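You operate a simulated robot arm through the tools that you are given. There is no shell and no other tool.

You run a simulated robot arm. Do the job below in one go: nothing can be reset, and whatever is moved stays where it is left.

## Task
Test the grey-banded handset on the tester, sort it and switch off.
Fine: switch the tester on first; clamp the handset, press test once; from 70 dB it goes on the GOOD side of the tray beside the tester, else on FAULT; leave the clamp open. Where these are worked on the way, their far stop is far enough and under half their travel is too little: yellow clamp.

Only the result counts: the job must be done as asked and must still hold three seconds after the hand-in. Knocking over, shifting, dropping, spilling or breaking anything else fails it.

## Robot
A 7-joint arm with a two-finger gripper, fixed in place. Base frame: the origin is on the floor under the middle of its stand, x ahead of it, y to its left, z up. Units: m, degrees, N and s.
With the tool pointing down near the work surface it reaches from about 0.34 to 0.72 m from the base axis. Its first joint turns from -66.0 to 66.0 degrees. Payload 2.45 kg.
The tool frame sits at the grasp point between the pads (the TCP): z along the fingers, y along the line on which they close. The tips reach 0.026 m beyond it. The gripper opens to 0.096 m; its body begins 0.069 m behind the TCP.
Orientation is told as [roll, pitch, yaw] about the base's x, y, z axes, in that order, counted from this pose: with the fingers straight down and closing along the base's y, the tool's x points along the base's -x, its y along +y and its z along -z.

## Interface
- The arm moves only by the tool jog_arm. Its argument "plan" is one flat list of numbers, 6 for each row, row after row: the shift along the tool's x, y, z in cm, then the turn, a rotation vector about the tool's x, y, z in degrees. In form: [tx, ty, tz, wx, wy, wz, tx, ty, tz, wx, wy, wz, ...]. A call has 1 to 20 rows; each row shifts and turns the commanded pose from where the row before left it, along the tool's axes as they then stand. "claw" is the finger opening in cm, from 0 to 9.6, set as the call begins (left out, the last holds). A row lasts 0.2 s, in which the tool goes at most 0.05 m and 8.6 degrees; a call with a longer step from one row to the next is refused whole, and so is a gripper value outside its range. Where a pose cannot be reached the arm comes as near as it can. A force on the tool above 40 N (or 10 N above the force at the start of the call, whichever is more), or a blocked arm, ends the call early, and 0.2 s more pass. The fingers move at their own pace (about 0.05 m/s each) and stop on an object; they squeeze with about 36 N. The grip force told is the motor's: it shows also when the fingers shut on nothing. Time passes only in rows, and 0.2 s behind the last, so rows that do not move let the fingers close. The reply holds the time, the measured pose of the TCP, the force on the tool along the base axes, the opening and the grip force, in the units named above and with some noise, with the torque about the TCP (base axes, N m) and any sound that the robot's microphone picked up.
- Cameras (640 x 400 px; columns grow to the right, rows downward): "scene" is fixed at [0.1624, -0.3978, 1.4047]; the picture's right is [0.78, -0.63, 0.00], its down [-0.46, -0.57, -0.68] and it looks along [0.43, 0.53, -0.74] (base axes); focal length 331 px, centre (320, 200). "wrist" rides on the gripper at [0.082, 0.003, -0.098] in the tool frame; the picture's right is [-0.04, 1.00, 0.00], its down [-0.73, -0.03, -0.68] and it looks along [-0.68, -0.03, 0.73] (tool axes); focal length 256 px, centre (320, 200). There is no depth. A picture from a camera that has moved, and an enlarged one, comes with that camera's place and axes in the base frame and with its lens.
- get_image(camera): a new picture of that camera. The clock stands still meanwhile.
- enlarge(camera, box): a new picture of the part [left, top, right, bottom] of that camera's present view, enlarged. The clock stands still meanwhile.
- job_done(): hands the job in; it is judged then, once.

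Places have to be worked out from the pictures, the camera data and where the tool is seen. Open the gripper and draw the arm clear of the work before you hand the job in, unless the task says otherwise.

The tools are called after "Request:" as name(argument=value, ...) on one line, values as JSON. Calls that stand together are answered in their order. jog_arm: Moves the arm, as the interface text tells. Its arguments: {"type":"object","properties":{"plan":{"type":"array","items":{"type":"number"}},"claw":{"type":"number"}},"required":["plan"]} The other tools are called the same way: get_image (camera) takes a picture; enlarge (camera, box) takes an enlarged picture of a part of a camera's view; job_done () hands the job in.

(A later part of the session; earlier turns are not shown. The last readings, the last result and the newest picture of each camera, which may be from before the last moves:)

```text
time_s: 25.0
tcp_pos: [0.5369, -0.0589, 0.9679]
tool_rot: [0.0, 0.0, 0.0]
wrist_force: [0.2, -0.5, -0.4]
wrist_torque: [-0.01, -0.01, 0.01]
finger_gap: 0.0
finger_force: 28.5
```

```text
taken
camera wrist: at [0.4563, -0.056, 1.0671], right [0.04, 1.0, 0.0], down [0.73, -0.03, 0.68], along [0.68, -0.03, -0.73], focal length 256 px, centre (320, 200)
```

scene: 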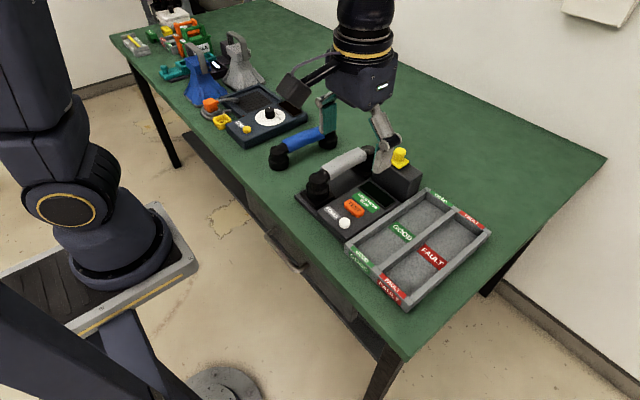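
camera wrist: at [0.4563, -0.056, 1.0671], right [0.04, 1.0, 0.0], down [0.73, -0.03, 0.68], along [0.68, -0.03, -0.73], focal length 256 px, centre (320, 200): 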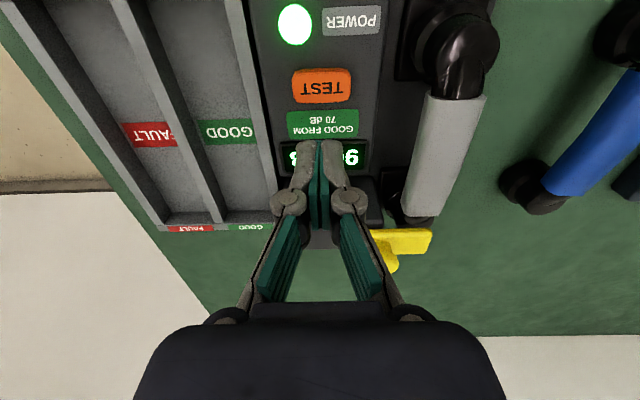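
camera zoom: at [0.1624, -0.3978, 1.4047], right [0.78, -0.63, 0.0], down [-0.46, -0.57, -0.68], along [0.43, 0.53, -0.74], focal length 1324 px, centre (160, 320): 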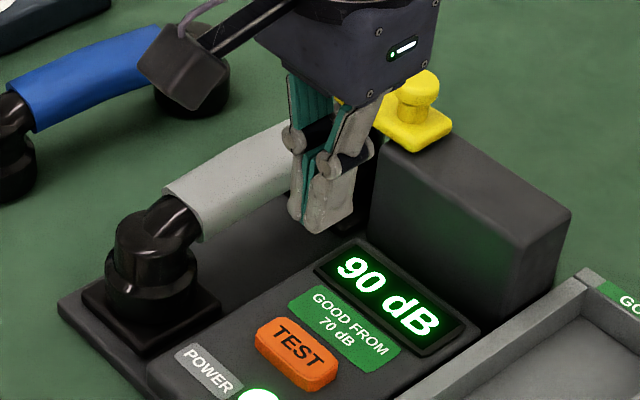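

The display reads 90 dB. I'll confirm it is stable while moving over the knob, now near (0.676, -0.003), to open the clamp.

Request:
jog_arm(plan=[-3.5, 1.4, -0.8, 0, 0, 0, -3.5, 1.4, -0.8, 0, 0, 0, -3.5, 1.4, -0.8, 0, 0, 0, -3.5, 1.4, -0.8, 0, 0, 0, 0, 0, 0, 0, 0, 0], claw=5.5)

Request:
get_image(camera="wrist")

Request:
enlarge(camera="scene", box=[290, 120, 430, 220])

```text
time_s: 26.2
tcp_pos: [0.6813, -0.0013, 1.0027]
tool_rot: [0.0, 0.1, 0.0]
wrist_force: [-0.8, -0.8, -0.3]
wrist_torque: [-0.02, -0.02, 0.0]
finger_gap: 0.0549
finger_force: 0.0
```

```text
taken
camera wrist: at [0.5997, 0.003, 1.1003], right [0.04, 1.0, 0.0], down [0.73, -0.03, 0.68], along [0.68, -0.03, -0.73], focal length 256 px, centre (320, 200)
```

wrist: 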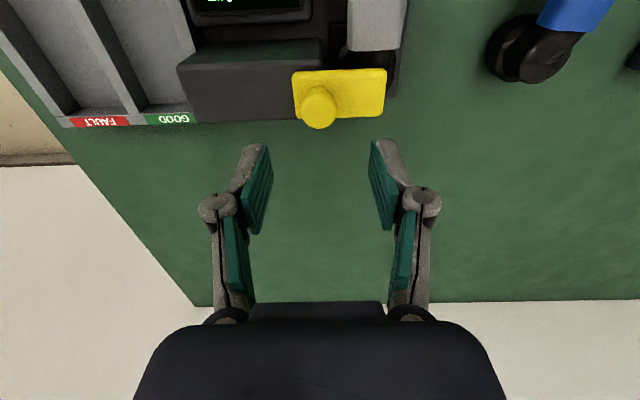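

```text
4.00 times, centred on (360, 170) of scene
camera zoom: at [0.1624, -0.3978, 1.4047], right [0.78, -0.63, 0.0], down [-0.46, -0.57, -0.68], along [0.42, 0.53, -0.74], focal length 1324 px, centre (160, 320)
```

zoom: 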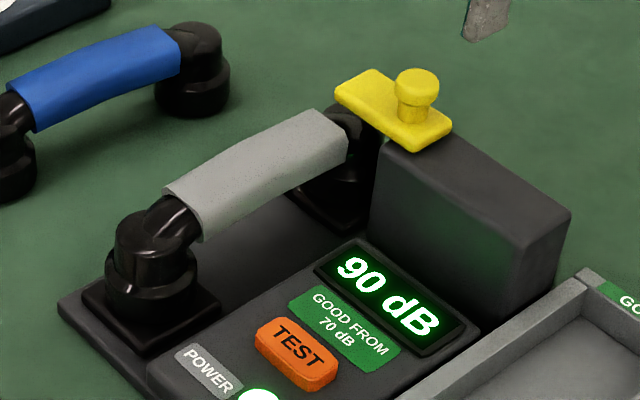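

It holds at 90 dB, so the handset belongs on the GOOD side. The knob is at about (0.676, -0.001), and I descend around it.

Request:
jog_arm(plan=[0.5, 0, 2.5, 0, 0, 0, 0, 0, 2.5, 0, 0, 0, 0, 0, 1.5, 0, 0, 0, 0, 0, 0.5, 0, 0, 0, 0, 0, 0, 0, 0, 0])

Request:
get_image(camera="wrist")

```text
time_s: 27.4
tcp_pos: [0.6724, -0.0044, 0.9302]
tool_rot: [0.0, 0.0, 0.0]
wrist_force: [0.1, 0.6, 1.0]
wrist_torque: [0.02, -0.02, -0.01]
finger_gap: 0.055
finger_force: 0.1
```

```text
taken
camera wrist: at [0.5921, 0.0004, 1.0296], right [0.04, 1.0, 0.0], down [0.73, -0.03, 0.68], along [0.68, -0.03, -0.73], focal length 256 px, centre (320, 200)
```

wrist: 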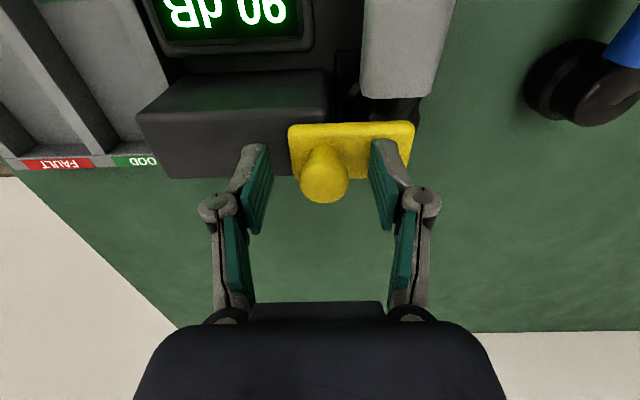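

The knob is centred between the fingers. I narrow the gap to 3.2 cm and push it toward -y with the +y finger to open the clamp.

Request:
jog_arm(plan=[0, 0, 0, 0, 0, 0, 0, 0, 0, 0, 0, 0], claw=3.2)

Request:
jog_arm(plan=[0, -0.4, 0, 0, 0, 0, 0, -0.4, 0, 0, 0, 0, 0, -0.4, 0, 0, 0, 0, 0, -0.4, 0, 0, 0, 0, 0, -0.4, 0, 0, 0, 0, 0, -0.4, 0, 0, 0, 0, 0, -0.4, 0, 0, 0, 0, 0, -0.4, 0, 0, 0, 0, 0, -0.4, 0, 0, 0, 0, 0, -0.4, 0, 0, 0, 0])

Request:
get_image(camera="wrist")

Request:
enlarge(camera="scene", box=[310, 100, 450, 200])

```text
time_s: 28.0
tcp_pos: [0.6726, -0.0037, 0.9303]
tool_rot: [0.1, 0.1, 0.0]
wrist_force: [0.2, 0.8, 0.5]
wrist_torque: [0.03, -0.01, 0.0]
finger_gap: 0.032
finger_force: 0.1
```

```text
time_s: 30.2
tcp_pos: [0.6717, -0.0431, 0.932]
tool_rot: [0.0, -0.1, 0.2]
wrist_force: [1.1, 0.7, 0.5]
wrist_torque: [-0.01, 0.0, 0.01]
finger_gap: 0.0325
finger_force: 0.6
```

```text
taken
camera wrist: at [0.5923, -0.0393, 1.0308], right [0.04, 1.0, 0.0], down [0.73, -0.03, 0.68], along [0.68, -0.03, -0.73], focal length 256 px, centre (320, 200)
```

wrist: 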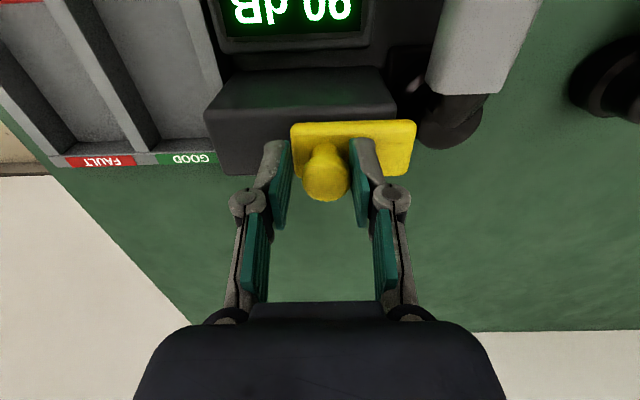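

```text
4.00 times, centred on (380, 150) of scene
camera zoom: at [0.1624, -0.3978, 1.4047], right [0.78, -0.63, 0.0], down [-0.46, -0.57, -0.68], along [0.43, 0.53, -0.74], focal length 1324 px, centre (80, 400)
```

zoom: 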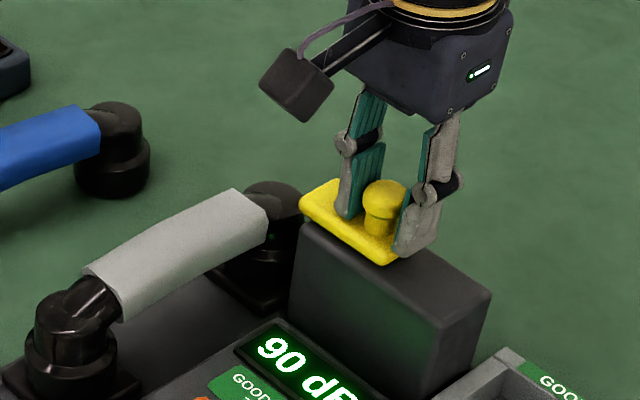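

The clamp is sliding back, with about 1.2 cm to go to the open stop. I continue in small steps.

Request:
jog_arm(plan=[0, -0.3, 0, 0, 0, 0, 0, -0.3, 0, 0, 0, 0, 0, -0.3, 0, 0, 0, 0, 0, -0.3, 0, 0, 0, 0, 0, -0.3, 0, 0, 0, 0])

Request:
get_image(camera="wrist")

Request:
enlarge(camera="scene", box=[310, 100, 450, 200])

```text
time_s: 31.4
tcp_pos: [0.6726, -0.0583, 0.9309]
tool_rot: [0.1, 0.2, 0.1]
wrist_force: [-2.7, 7.0, -0.3]
wrist_torque: [0.12, 0.01, 0.04]
finger_gap: 0.0364
finger_force: 3.1
```

```text
taken
camera wrist: at [0.5921, -0.0536, 1.0307], right [0.04, 1.0, 0.0], down [0.73, -0.03, 0.68], along [0.68, -0.02, -0.73], focal length 256 px, centre (320, 200)
```

wrist: 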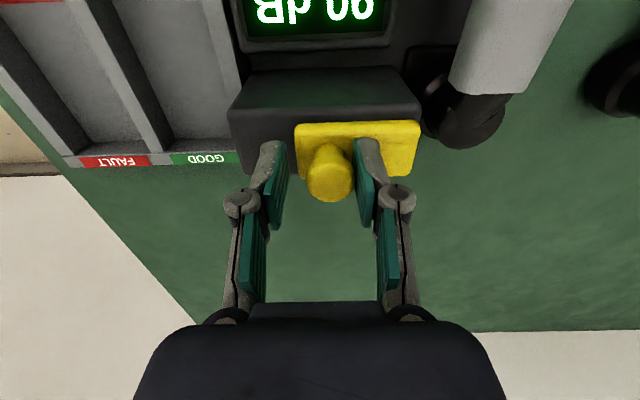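

```text
4.00 times, centred on (380, 150) of scene
camera zoom: at [0.1623, -0.3976, 1.4047], right [0.78, -0.63, 0.0], down [-0.46, -0.57, -0.68], along [0.43, 0.53, -0.74], focal length 1324 px, centre (80, 400)
```

zoom: 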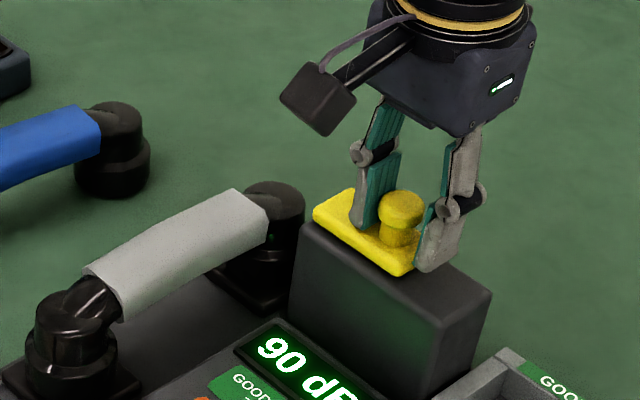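

The clamp is back at its open stop: 7 N of resistance and the plate flush with the block as at the start. I open the fingers, lift, and move back to view the handset and tray.

Request:
jog_arm(plan=[0, 0.4, 0, 0, 0, 0, 0, 0, 0, 0, 0, 0, 0, 0, 0, 0, 0, 0], claw=5.5)

Request:
jog_arm(plan=[0, 0, -4, 0, 0, 0, 0, 0, -4, 0, 0, 0, 3.5, 0, -2.5, 0, 0, 0, 3.5, 0, -2.5, 0, 0, 0, 3.5, 0, -2.5, 0, 0, 0, 3.5, 0, 0, 0, 0, 0, 3.5, 0, 0, 0, 0, 0])

Request:
get_image(camera="wrist")

Request:
enlarge(camera="scene", box=[290, 120, 430, 220])

Request:
enlarge(camera="scene", box=[330, 170, 500, 310])

```text
time_s: 32.2
tcp_pos: [0.6718, -0.0553, 0.931]
tool_rot: [0.0, 0.0, 0.0]
wrist_force: [-0.6, -0.1, -0.5]
wrist_torque: [0.0, 0.01, -0.02]
finger_gap: 0.0551
finger_force: 0.1
```

```text
time_s: 33.8
tcp_pos: [0.4945, -0.0588, 1.0849]
tool_rot: [0.0, 0.0, 0.0]
wrist_force: [0.5, 0.3, -0.1]
wrist_torque: [0.0, 0.02, -0.03]
finger_gap: 0.055
finger_force: 0.1
```

```text
taken
camera wrist: at [0.4147, -0.0542, 1.1849], right [0.04, 1.0, 0.0], down [0.73, -0.03, 0.68], along [0.68, -0.03, -0.73], focal length 256 px, centre (320, 200)
```

wrist: 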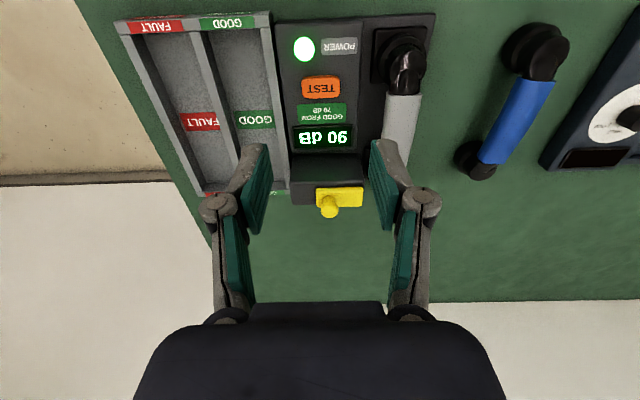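

```text
4.00 times, centred on (360, 170) of scene
camera zoom: at [0.1624, -0.3978, 1.4047], right [0.78, -0.63, 0.0], down [-0.46, -0.57, -0.68], along [0.43, 0.53, -0.74], focal length 1324 px, centre (160, 320)
```

zoom: 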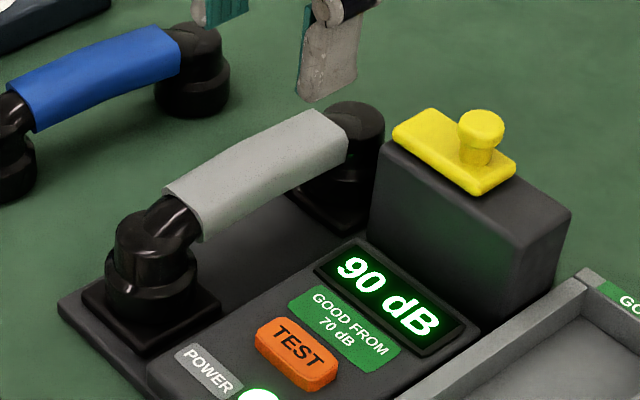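

```text
2.86 times, centred on (415, 240) of scene
camera zoom: at [0.1624, -0.3978, 1.4047], right [0.78, -0.63, 0.0], down [-0.46, -0.57, -0.68], along [0.43, 0.53, -0.74], focal length 946 px, centre (49, 86)
```

zoom: 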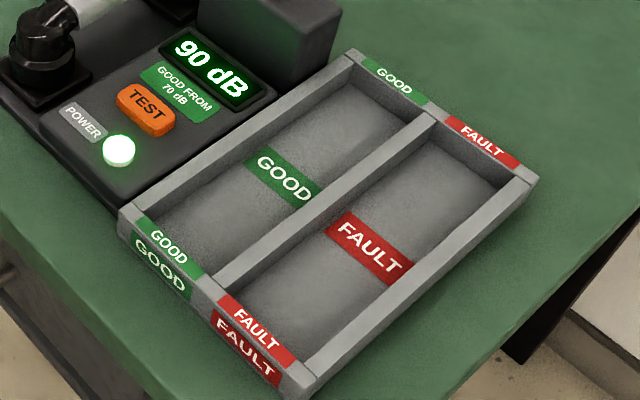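

I shift over the handset with the gripper wide open, so I can see the handset between the fingers.

Request:
jog_arm(plan=[0.5, 3.1, 0, 0, 0, 0, 0.5, 3.1, 0, 0, 0, 0, 0.5, 3.1, 0, 0, 0, 0, 0, 0, 0, 0, 0, 0], claw=9.6)

Request:
get_image(camera="wrist")

Request:
enlarge(camera="wrist", box=[220, 20, 420, 180])

Request:
enlarge(camera="scene", box=[290, 120, 430, 220])

```text
time_s: 34.8
tcp_pos: [0.4804, 0.0392, 1.0859]
tool_rot: [0.0, 0.0, -0.1]
wrist_force: [1.2, -0.1, 1.2]
wrist_torque: [0.01, 0.04, 0.02]
finger_gap: 0.096
finger_force: 0.0
```

```text
taken
camera wrist: at [0.4006, 0.0431, 1.1846], right [0.04, 1.0, 0.0], down [0.73, -0.03, 0.68], along [0.68, -0.03, -0.73], focal length 256 px, centre (320, 200)
```

wrist: 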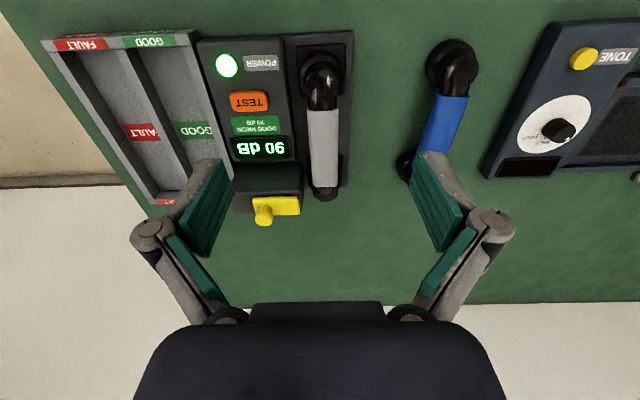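

```text
2.50 times, centred on (320, 100) of wrist
camera zoom: at [0.4006, 0.0431, 1.1846], right [0.04, 1.0, 0.0], down [0.73, -0.03, 0.68], along [0.68, -0.03, -0.73], focal length 640 px, centre (320, 450)
```

zoom: 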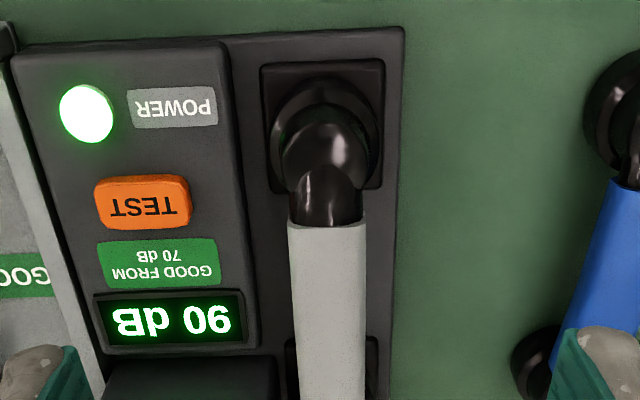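

```text
4.00 times, centred on (360, 170) of scene
camera zoom: at [0.1624, -0.3978, 1.4047], right [0.78, -0.63, 0.0], down [-0.46, -0.57, -0.68], along [0.42, 0.53, -0.74], focal length 1324 px, centre (160, 320)
```

zoom: 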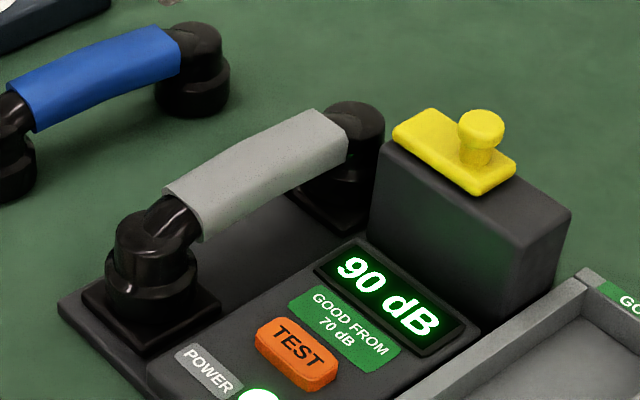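

I estimate the grey band runs along x from 0.535 to 0.652 at y ≈ 0.040, with its top at z ≈ 0.875. I'll hover over its middle with a 6.5 cm opening and check the alignment.

Request:
jog_arm(plan=[-2.8, 0, 3.4, 0, 0, 0, -2.8, 0, 3.4, 0, 0, 0, -2.8, 0, 3.4, 0, 0, 0, -2.8, 0, 3.4, 0, 0, 0, 0, 0, 0, 0, 0, 0], claw=6.5)

Request:
get_image(camera="wrist")

Request:
enlarge(camera="scene", box=[290, 100, 430, 200])

```text
time_s: 36.0
tcp_pos: [0.5988, 0.0393, 0.9525]
tool_rot: [0.1, 0.0, 0.0]
wrist_force: [-0.4, 0.4, 0.5]
wrist_torque: [0.0, 0.02, 0.01]
finger_gap: 0.0649
finger_force: 0.1
```

```text
taken
camera wrist: at [0.5186, 0.0441, 1.0516], right [0.04, 1.0, 0.0], down [0.73, -0.03, 0.68], along [0.68, -0.03, -0.73], focal length 256 px, centre (320, 200)
```

wrist: 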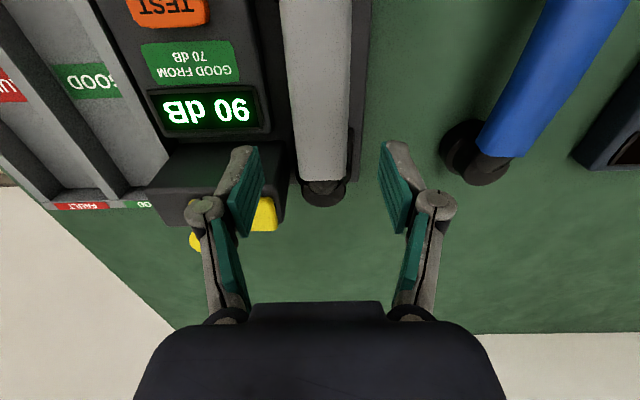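

```text
4.00 times, centred on (360, 150) of scene
camera zoom: at [0.1624, -0.3978, 1.4047], right [0.78, -0.63, 0.0], down [-0.46, -0.57, -0.68], along [0.43, 0.53, -0.74], focal length 1324 px, centre (160, 400)
```

zoom: 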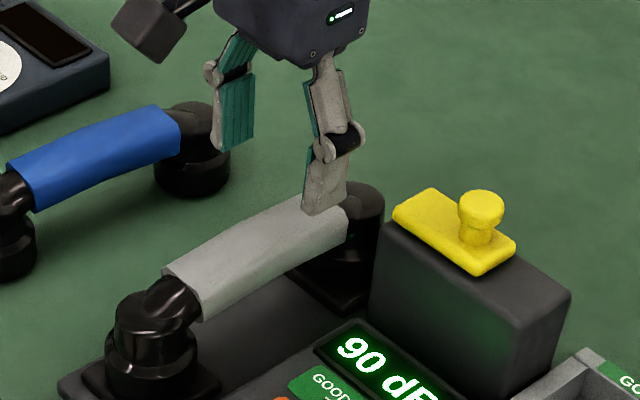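

The band is centred between the fingers at y ≈ 0.040. I shift 4 mm in -x and descend to grip height, TCP z ≈ 0.866.

Request:
jog_arm(plan=[0.4, 0, 3.0, 0, 0, 0, 0, 0, 3.0, 0, 0, 0, 0, 0, 2.0, 0, 0, 0, 0, 0, 0.6, 0, 0, 0, 0, 0, 0, 0, 0, 0])

Request:
get_image(camera="wrist")

Request:
enlarge(camera="scene", box=[290, 100, 430, 200])

```text
time_s: 37.2
tcp_pos: [0.5922, 0.0382, 0.864]
tool_rot: [0.1, 0.0, 0.2]
wrist_force: [-0.2, -0.6, 0.2]
wrist_torque: [-0.01, 0.02, -0.02]
finger_gap: 0.0652
finger_force: 0.1
```

```text
taken
camera wrist: at [0.5113, 0.0423, 0.9636], right [0.04, 1.0, 0.0], down [0.73, -0.03, 0.68], along [0.68, -0.03, -0.73], focal length 256 px, centre (320, 200)
```

wrist: 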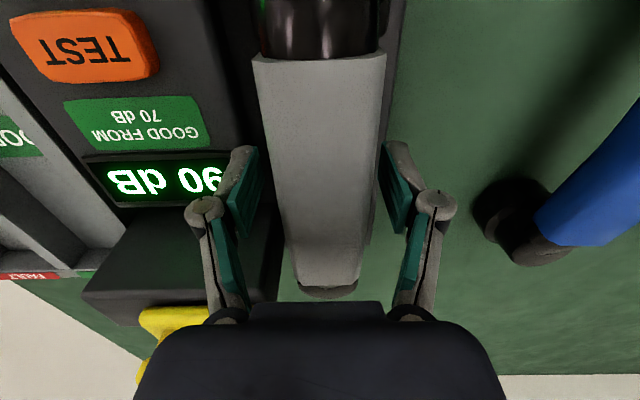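

```text
4.00 times, centred on (360, 150) of scene
camera zoom: at [0.1624, -0.3978, 1.4047], right [0.78, -0.63, 0.0], down [-0.46, -0.57, -0.68], along [0.43, 0.53, -0.74], focal length 1324 px, centre (160, 400)
```

zoom: 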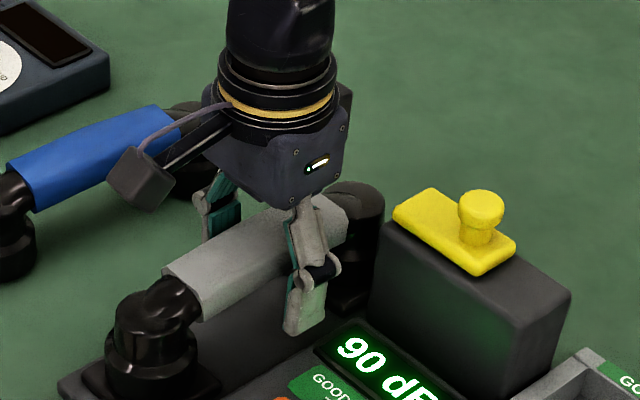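

The fingers straddle the band evenly. I close on it and let the grip settle.

Request:
jog_arm(plan=[0, 0, 0, 0, 0, 0, 0, 0, 0, 0, 0, 0, 0, 0, 0, 0, 0, 0, 0, 0, 0, 0, 0, 0], claw=0)

Request:
get_image(camera="wrist")

```text
time_s: 38.2
tcp_pos: [0.5912, 0.0385, 0.8648]
tool_rot: [-0.1, 0.0, 0.1]
wrist_force: [-0.5, 1.2, 0.6]
wrist_torque: [0.01, 0.03, 0.02]
finger_gap: 0.034
finger_force: 35.7
```

```text
taken
camera wrist: at [0.5114, 0.0425, 0.964], right [0.04, 1.0, 0.0], down [0.73, -0.03, 0.68], along [0.68, -0.03, -0.73], focal length 256 px, centre (320, 200)
```

wrist: 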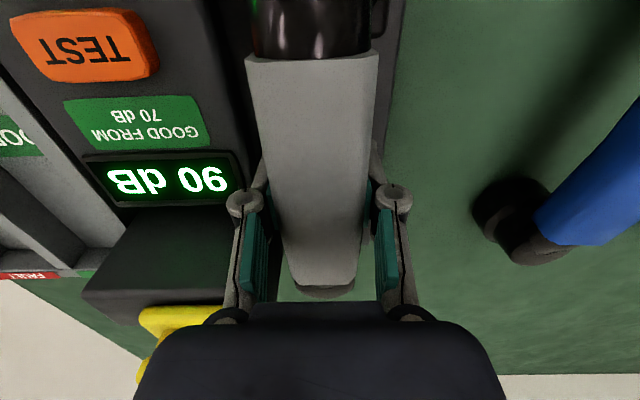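

The grip is firm at a 3.4 cm gap. I lift slowly and check that the handset comes along and stays level.

Request:
jog_arm(plan=[0, 0, -0.5, 0, 0, 0, 0, 0, -1.0, 0, 0, 0, 0, 0, -1.5, 0, 0, 0, 0, 0, -2.0, 0, 0, 0])

Request:
enlarge(camera="scene", box=[290, 90, 450, 220])

Request:
get_image(camera="wrist")

```text
time_s: 39.2
tcp_pos: [0.5917, 0.0388, 0.9125]
tool_rot: [0.0, 0.0, 0.1]
wrist_force: [1.1, -0.5, -2.0]
wrist_torque: [0.01, 0.0, 0.02]
finger_gap: 0.0341
finger_force: 36.1
```

```text
3.08 times, centred on (370, 155) of scene
camera zoom: at [0.1624, -0.3978, 1.4047], right [0.78, -0.63, 0.0], down [-0.46, -0.57, -0.68], along [0.42, 0.53, -0.74], focal length 1018 px, centre (166, 338)
```

zoom: 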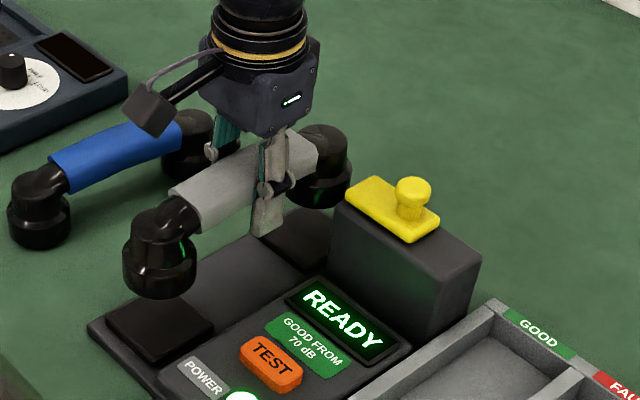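

```text
taken
camera wrist: at [0.5109, 0.0431, 1.0111], right [0.04, 1.0, 0.0], down [0.73, -0.03, 0.68], along [0.68, -0.03, -0.73], focal length 256 px, centre (320, 200)
```

wrist: 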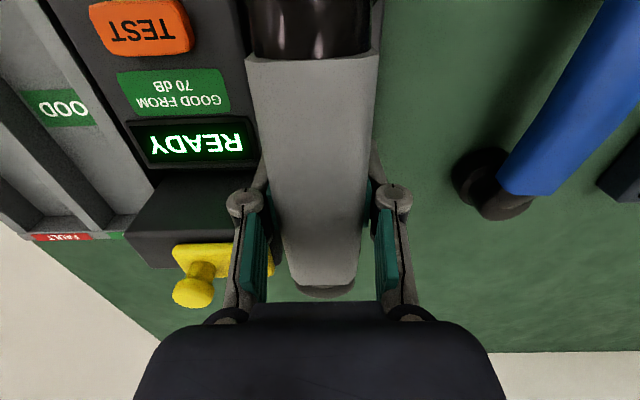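

The handset came up cleanly and the display is back to READY. I raise it well clear of everything and shift partway toward the tray to measure the tray walls from the wrist camera.

Request:
jog_arm(plan=[0, 0, -3.5, 0, 0, 0, 0, 0, -3.5, 0, 0, 0, 0, 0, -3.5, 0, 0, 0, 1.5, -2.5, -1.5, 0, 0, 0, 1.5, -2.5, 0, 0, 0, 0, 1.5, -2.5, 0, 0, 0, 0, 0, 0, 0, 0, 0, 0])

Request:
get_image(camera="wrist")

Request:
enlarge(camera="wrist", box=[80, 0, 320, 200])

Request:
enlarge(camera="scene", box=[330, 170, 510, 320])

```text
time_s: 40.8
tcp_pos: [0.5453, -0.0355, 1.0337]
tool_rot: [0.1, 0.0, 0.0]
wrist_force: [0.5, -0.3, -2.0]
wrist_torque: [-0.01, -0.02, -0.02]
finger_gap: 0.034
finger_force: 35.6
```

```text
taken
camera wrist: at [0.465, -0.032, 1.133], right [0.04, 1.0, 0.0], down [0.73, -0.03, 0.68], along [0.68, -0.03, -0.73], focal length 256 px, centre (320, 200)
```

wrist: 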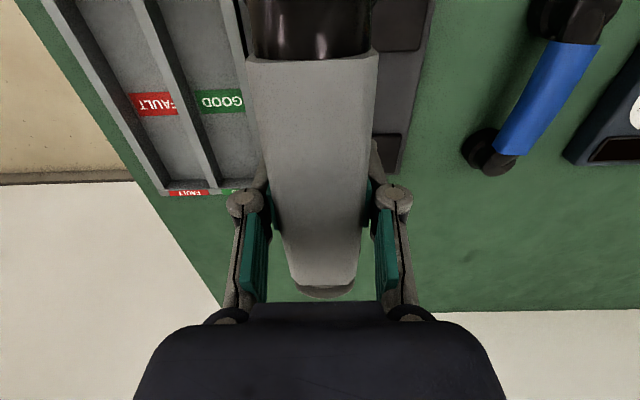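

```text
2.00 times, centred on (200, 100) of wrist
camera zoom: at [0.465, -0.032, 1.133], right [0.04, 1.0, 0.0], down [0.73, -0.03, 0.68], along [0.68, -0.03, -0.73], focal length 512 px, centre (560, 400)
```

zoom: 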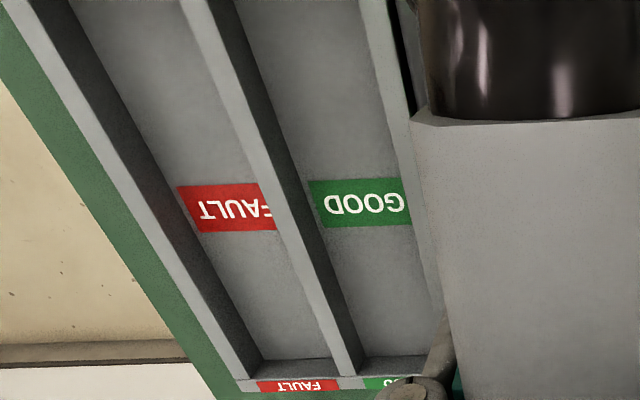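

```text
2.67 times, centred on (420, 245) of scene
camera zoom: at [0.1624, -0.3979, 1.4047], right [0.78, -0.63, 0.0], down [-0.46, -0.57, -0.68], along [0.42, 0.53, -0.74], focal length 883 px, centre (53, 80)
```

zoom: 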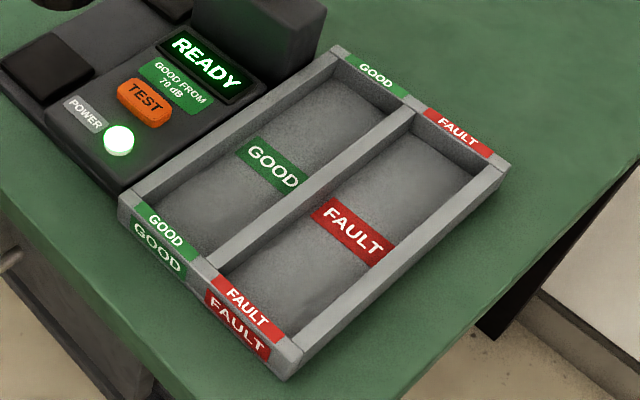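

I estimate the tray rim at z≈0.835, x from 0.458 to 0.719, with the GOOD section centred near y≈-0.164. Next I measure the held handset itself in the scene view, to see how it fits and how it sits relative to the tool.

Request:
enlarge(camera="scene", box=[280, 80, 440, 200])

Request:
enlarge(camera="scene", box=[340, 170, 440, 270])

```text
3.33 times, centred on (360, 140) of scene
camera zoom: at [0.1624, -0.3979, 1.4047], right [0.78, -0.63, 0.0], down [-0.46, -0.57, -0.68], along [0.42, 0.53, -0.74], focal length 1103 px, centre (187, 400)
```

zoom: 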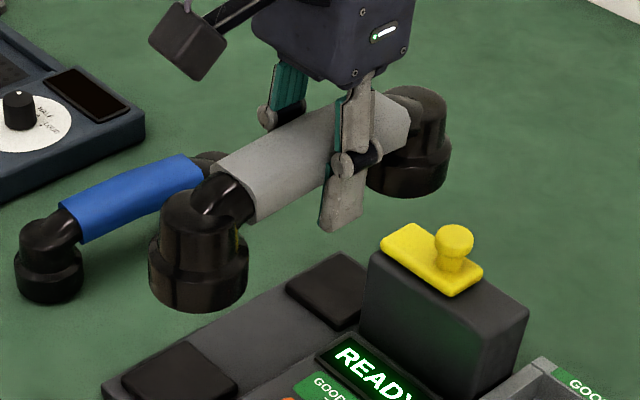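

```text
4.00 times, centred on (390, 220) of scene
camera zoom: at [0.1624, -0.3979, 1.4047], right [0.78, -0.63, 0.0], down [-0.46, -0.57, -0.68], along [0.42, 0.53, -0.74], focal length 1324 px, centre (40, 120)
```

zoom: 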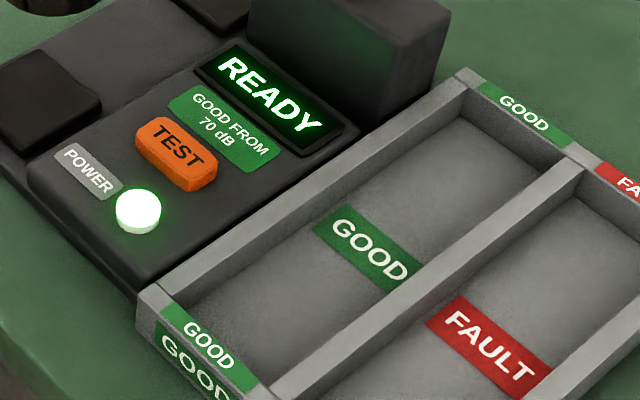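

The handset measures about 22.7 cm long with 5.6 cm cups. Its centre is about 2.5 mm ahead of the TCP, its axis is along tool x, and the cup bottoms sit 3.8 cm below the TCP. The GOOD bay is centred near (0.588, -0.165), so I move above it while still high.

Request:
jog_arm(plan=[-1.0, -3.24, 0, 0, 0, 0, -1.0, -3.24, 0, 0, 0, 0, -1.0, -3.24, 0, 0, 0, 0, -1.07, -3.24, 0, 0, 0, 0, 0, 0, 0, 0, 0, 0])

Request:
get_image(camera="scene")

Request:
enlarge(camera="scene", box=[330, 130, 510, 310])

Request:
get_image(camera="wrist")

```text
time_s: 42.0
tcp_pos: [0.589, -0.1653, 1.0335]
tool_rot: [0.1, 0.0, 0.1]
wrist_force: [0.2, 0.6, -2.2]
wrist_torque: [-0.01, 0.01, 0.02]
finger_gap: 0.0337
finger_force: 35.8
```

```text
taken
```

scene: 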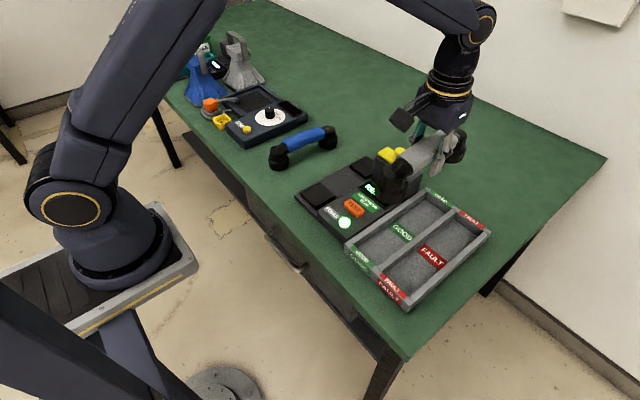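

```text
2.22 times, centred on (420, 220) of scene
camera zoom: at [0.1624, -0.3979, 1.4047], right [0.78, -0.63, 0.0], down [-0.46, -0.57, -0.68], along [0.43, 0.53, -0.74], focal length 736 px, centre (98, 156)
```

zoom: 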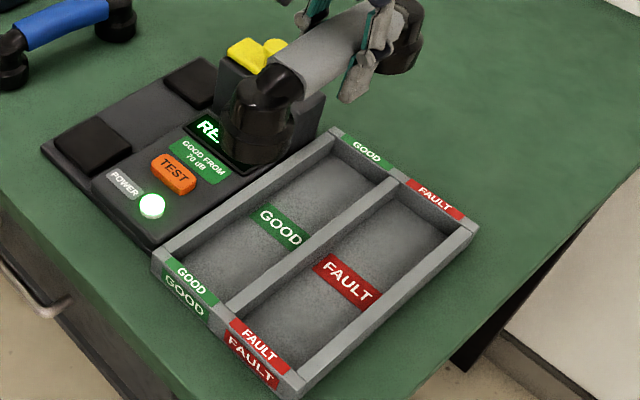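

```text
taken
camera wrist: at [0.508, -0.1607, 1.1321], right [0.04, 1.0, 0.0], down [0.73, -0.03, 0.68], along [0.68, -0.03, -0.73], focal length 256 px, centre (320, 200)
```

wrist: 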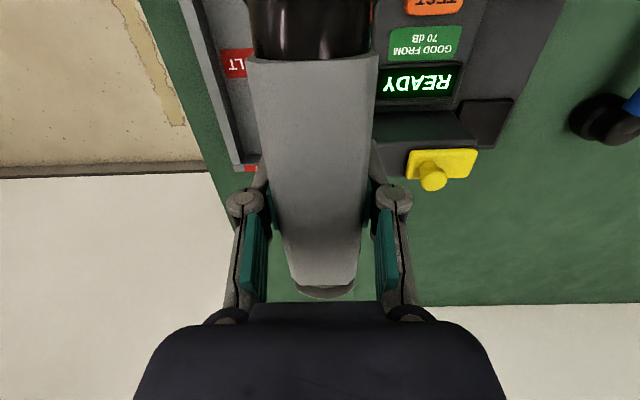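

Now at (0.589, -0.165). I correct x by -3 mm and lower until the cups are about 1.5 cm above the rim, to check clearance.

Request:
jog_arm(plan=[0.25, 0, 3.5, 0, 0, 0, 0, 0, 3.5, 0, 0, 0, 0, 0, 3.5, 0, 0, 0, 0, 0, 3.0, 0, 0, 0, 0, 0, 0, 0, 0, 0])

Request:
enlarge(camera="scene", box=[330, 130, 510, 310])

Request:
get_image(camera="wrist")

```text
time_s: 43.2
tcp_pos: [0.5848, -0.1668, 0.8982]
tool_rot: [0.0, -0.1, 0.1]
wrist_force: [0.0, -0.2, -2.3]
wrist_torque: [-0.01, 0.02, -0.04]
finger_gap: 0.0339
finger_force: 35.4
```

```text
2.22 times, centred on (420, 220) of scene
camera zoom: at [0.1624, -0.3978, 1.4047], right [0.78, -0.63, 0.0], down [-0.46, -0.57, -0.68], along [0.42, 0.53, -0.74], focal length 736 px, centre (98, 156)
```

zoom: 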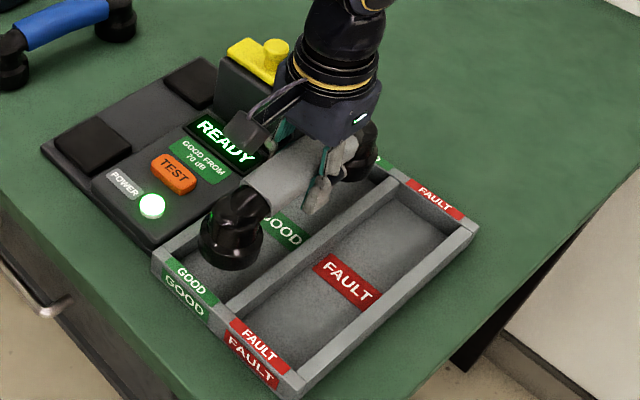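

```text
taken
camera wrist: at [0.5037, -0.1628, 0.997], right [0.04, 1.0, 0.0], down [0.73, -0.03, 0.68], along [0.68, -0.03, -0.73], focal length 256 px, centre (320, 200)
```

wrist: 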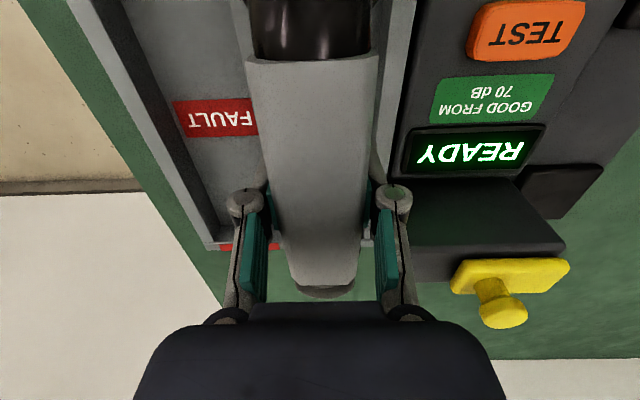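

The handset hovers over the GOOD bay. I zoom in on both cups to check their clearance to the walls.

Request:
enlarge(camera="scene", box=[360, 200, 460, 280])

Request:
enlarge(camera="scene", box=[400, 150, 500, 230])

Request:
enlarge(camera="wrist", box=[180, 0, 440, 300])

```text
5.00 times, centred on (410, 240) of scene
camera zoom: at [0.1624, -0.3978, 1.4047], right [0.78, -0.63, 0.0], down [-0.46, -0.57, -0.68], along [0.42, 0.53, -0.74], focal length 1655 px, centre (-130, 0)
```

zoom: 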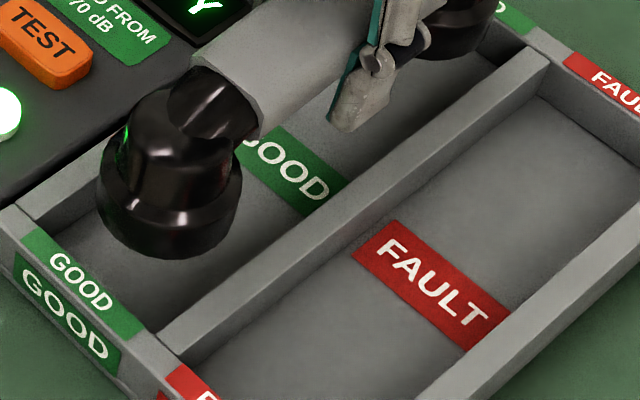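

```text
5.00 times, centred on (450, 190) of scene
camera zoom: at [0.1624, -0.3978, 1.4047], right [0.78, -0.63, 0.0], down [-0.46, -0.57, -0.68], along [0.42, 0.53, -0.74], focal length 1655 px, centre (-330, 250)
```

zoom: 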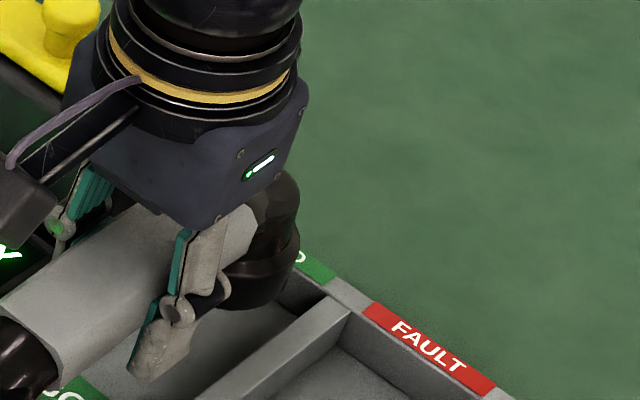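

```text
1.33 times, centred on (310, 150) of wrist
camera zoom: at [0.5037, -0.1628, 0.997], right [0.04, 1.0, 0.0], down [0.73, -0.03, 0.68], along [0.68, -0.03, -0.73], focal length 341 px, centre (333, 267)
```

zoom: 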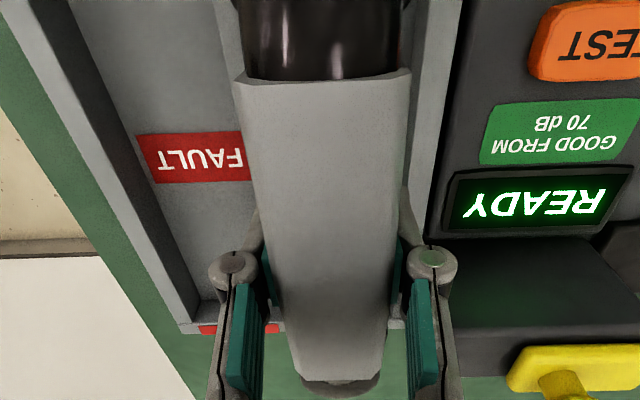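

Near cup centre is about (0.503, -0.167) and far cup about (0.675, -0.167). The bay's inner walls lie at x 0.467–0.7045 and y -0.130 to -0.201. I nudge -2.5 mm in x and +1 mm in y, then lower gently to just above the rim.

Request:
jog_arm(plan=[0.25, 0.1, 0.5, 0, 0, 0, 0, 0, 0.5, 0, 0, 0, 0, 0, 0.5, 0, 0, 0, 0, 0, 0, 0, 0, 0])

Request:
enlarge(camera="scene", box=[360, 200, 460, 280])

Request:
enlarge(camera="scene", box=[420, 170, 470, 220])

```text
time_s: 44.2
tcp_pos: [0.5807, -0.1642, 0.8848]
tool_rot: [0.0, 0.0, 0.1]
wrist_force: [0.6, -0.5, -2.8]
wrist_torque: [-0.03, -0.01, 0.01]
finger_gap: 0.0337
finger_force: 36.1
```

```text
5.00 times, centred on (410, 240) of scene
camera zoom: at [0.1624, -0.3978, 1.4047], right [0.78, -0.63, 0.0], down [-0.46, -0.57, -0.68], along [0.42, 0.53, -0.74], focal length 1655 px, centre (-130, 0)
```

zoom: 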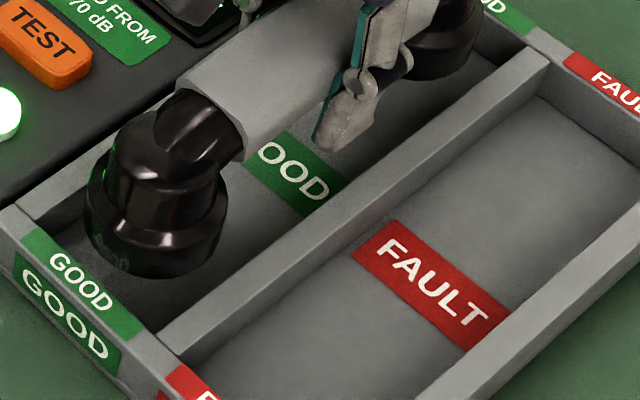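

```text
8.00 times, centred on (445, 195) of scene
camera zoom: at [0.1624, -0.3978, 1.4047], right [0.78, -0.63, 0.0], down [-0.46, -0.57, -0.68], along [0.42, 0.53, -0.74], focal length 2648 px, centre (-680, 240)
```

zoom: 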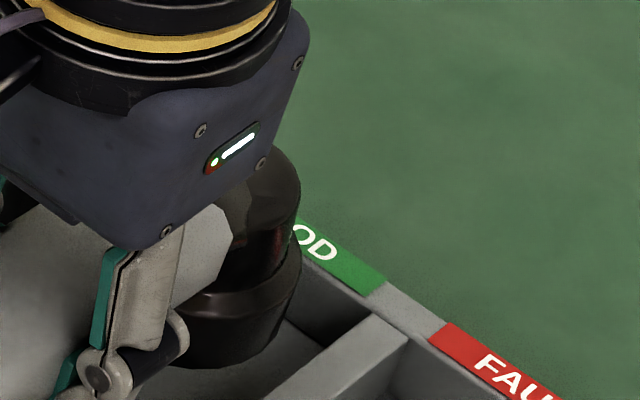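

Both cups now have about 5 mm clearance at each end, and y is centred. I lower in small steps and watch for early contact.

Request:
jog_arm(plan=[0, 0, 0.3, 0, 0, 0, 0, 0, 0.3, 0, 0, 0, 0, 0, 0.3, 0, 0, 0, 0, 0, 0.3, 0, 0, 0, 0, 0, 0.3, 0, 0, 0])

Request:
enlarge(camera="scene", box=[360, 200, 460, 280])

Request:
enlarge(camera="scene", box=[420, 170, 470, 220])

```text
time_s: 45.4
tcp_pos: [0.5823, -0.166, 0.8682]
tool_rot: [0.1, -0.1, 0.2]
wrist_force: [-0.2, 0.4, -2.3]
wrist_torque: [-0.02, 0.0, -0.01]
finger_gap: 0.0338
finger_force: 35.8
```

```text
5.00 times, centred on (410, 240) of scene
camera zoom: at [0.1624, -0.3978, 1.4047], right [0.78, -0.63, 0.0], down [-0.46, -0.57, -0.68], along [0.42, 0.53, -0.74], focal length 1655 px, centre (-130, 0)
```

zoom: 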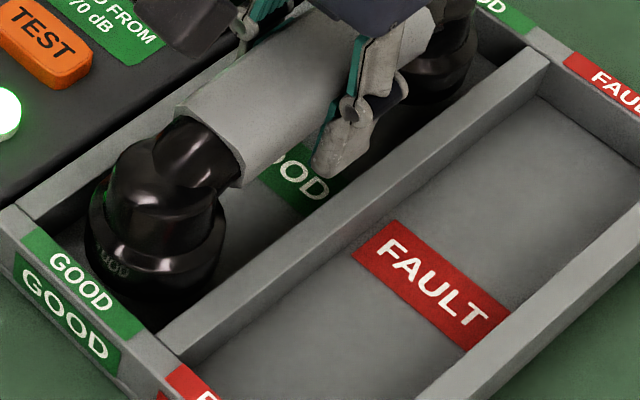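

```text
8.00 times, centred on (445, 195) of scene
camera zoom: at [0.1624, -0.3978, 1.4047], right [0.78, -0.63, 0.0], down [-0.46, -0.57, -0.68], along [0.42, 0.53, -0.74], focal length 2648 px, centre (-680, 240)
```

zoom: 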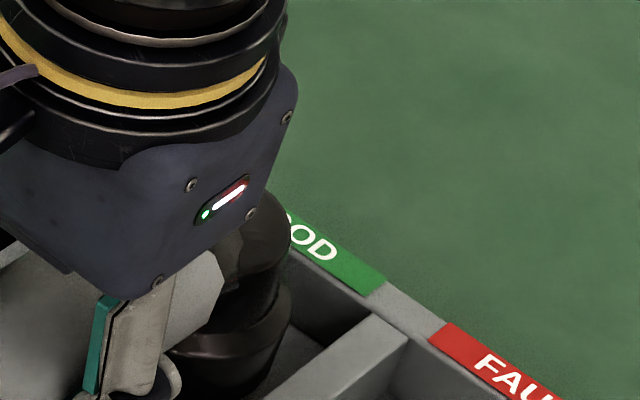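

No contact, and the cups are entering the bay below the rim. I continue down in 2–3 mm steps until the floor is felt.

Request:
jog_arm(plan=[0, 0, 0.3, 0, 0, 0, 0, 0, 0.3, 0, 0, 0, 0, 0, 0.2, 0, 0, 0, 0, 0, 0.2, 0, 0, 0])

Request:
enlarge(camera="scene", box=[360, 200, 460, 280])

```text
time_s: 46.4
tcp_pos: [0.5826, -0.1662, 0.8598]
tool_rot: [0.0, -0.1, 0.1]
wrist_force: [0.7, 0.2, -1.6]
wrist_torque: [-0.01, -0.04, 0.01]
finger_gap: 0.0342
finger_force: 35.6
```

```text
5.00 times, centred on (410, 240) of scene
camera zoom: at [0.1624, -0.3978, 1.4047], right [0.78, -0.63, 0.0], down [-0.46, -0.57, -0.68], along [0.42, 0.53, -0.74], focal length 1655 px, centre (-130, 0)
```

zoom: 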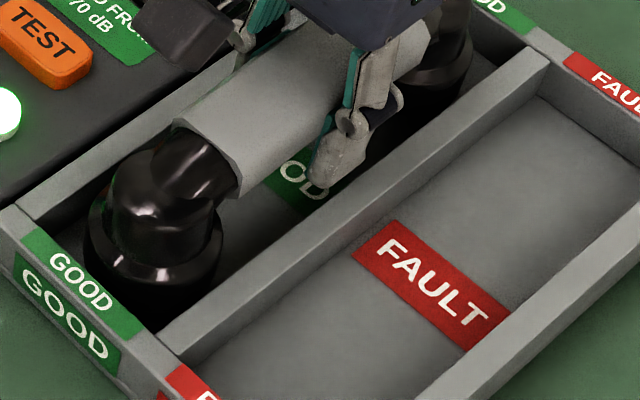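

Still free at TCP z 0.860, so I keep lowering.

Request:
jog_arm(plan=[0, 0, 0.2, 0, 0, 0, 0, 0, 0.2, 0, 0, 0, 0, 0, 0.2, 0, 0, 0])

Request:
enlarge(camera="scene", box=[360, 200, 460, 280])

```text
time_s: 47.2
tcp_pos: [0.5822, -0.1662, 0.8529]
tool_rot: [0.0, 0.0, 0.0]
wrist_force: [0.4, 0.3, -2.9]
wrist_torque: [0.02, -0.04, 0.02]
finger_gap: 0.0339
finger_force: 35.7
```

```text
5.00 times, centred on (410, 240) of scene
camera zoom: at [0.1624, -0.3978, 1.4047], right [0.78, -0.63, 0.0], down [-0.46, -0.57, -0.68], along [0.42, 0.53, -0.74], focal length 1655 px, centre (-130, 0)
```

zoom: 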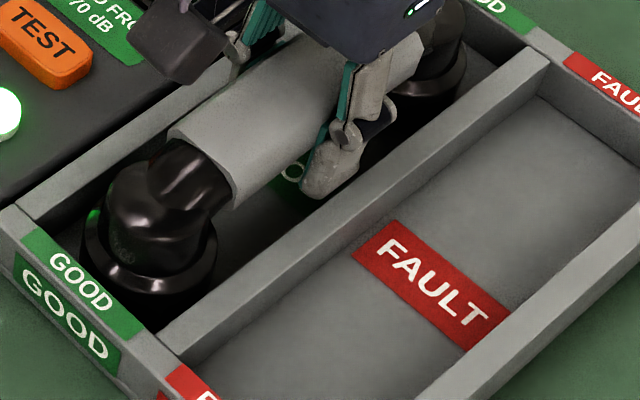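

Still no floor contact (-2.9 N is the handset's weight), so I go on with finer steps.

Request:
jog_arm(plan=[0, 0, 0.2, 0, 0, 0, 0, 0, 0.15, 0, 0, 0, 0, 0, 0.15, 0, 0, 0])

Request:
enlarge(camera="scene", box=[360, 200, 460, 280])

```text
time_s: 48.0
tcp_pos: [0.5813, -0.1663, 0.8504]
tool_rot: [0.0, 0.0, 0.0]
wrist_force: [-9.5, 2.1, 25.0]
wrist_torque: [0.08, 0.58, -0.01]
finger_gap: 0.034
finger_force: 35.8
```

```text
5.00 times, centred on (410, 240) of scene
camera zoom: at [0.1617, -0.3977, 1.4048], right [0.78, -0.63, 0.0], down [-0.46, -0.57, -0.68], along [0.43, 0.53, -0.74], focal length 1655 px, centre (-130, 0)
```

zoom: 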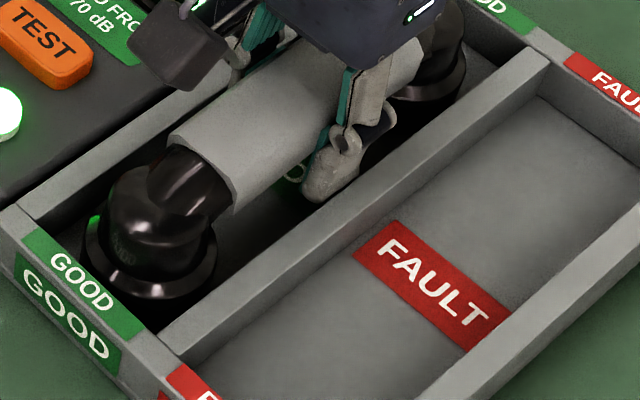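

Floor contact: 25 N upward at TCP z 0.8504, about where I expected it. I ease up 2.3 mm to unload before releasing.

Request:
jog_arm(plan=[0, 0, -0.12, 0, 0, 0, 0, 0, -0.12, 0, 0, 0])

```text
time_s: 48.6
tcp_pos: [0.5816, -0.1664, 0.8498]
tool_rot: [0.0, -0.1, -0.1]
wrist_force: [-2.6, -1.1, 6.3]
wrist_torque: [-0.12, -0.35, -0.09]
finger_gap: 0.0338
finger_force: 36.1
```

The residual force is small. I open the fingers only slightly, to 3.8 cm, because the bay walls are close to the finger backs.

Request:
jog_arm(plan=[0, 0, 0, 0, 0, 0, 0, 0, 0, 0, 0, 0], claw=3.8)

Request:
enlarge(camera="scene", box=[360, 170, 460, 280])

Request:
get_image(camera="wrist")

```text
time_s: 49.2
tcp_pos: [0.5817, -0.1645, 0.8499]
tool_rot: [0.0, 0.1, 0.1]
wrist_force: [0.2, -0.9, 0.4]
wrist_torque: [0.0, 0.04, -0.02]
finger_gap: 0.0379
finger_force: 0.0
```

```text
3.64 times, centred on (410, 225) of scene
camera zoom: at [0.1624, -0.3978, 1.4047], right [0.78, -0.63, 0.0], down [-0.46, -0.57, -0.68], along [0.43, 0.53, -0.74], focal length 1204 px, centre (-7, 109)
```

zoom: 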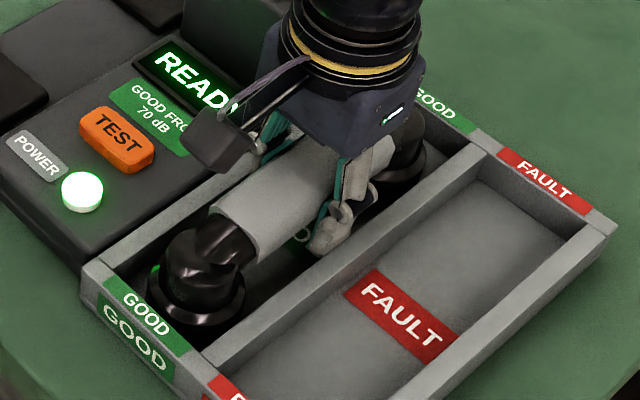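

```text
taken
camera wrist: at [0.5016, -0.1614, 0.9492], right [0.04, 1.0, 0.0], down [0.73, -0.03, 0.68], along [0.68, -0.03, -0.73], focal length 256 px, centre (320, 200)
```

wrist: 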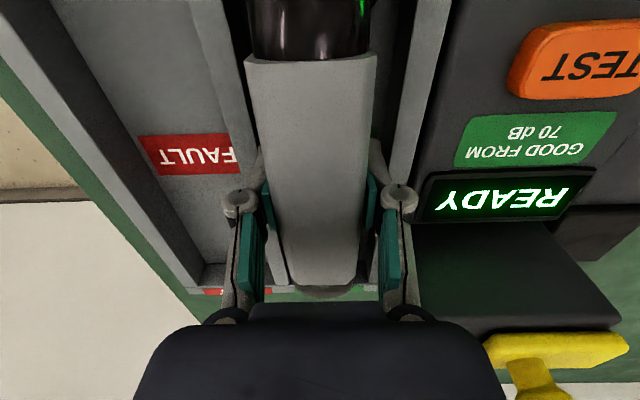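

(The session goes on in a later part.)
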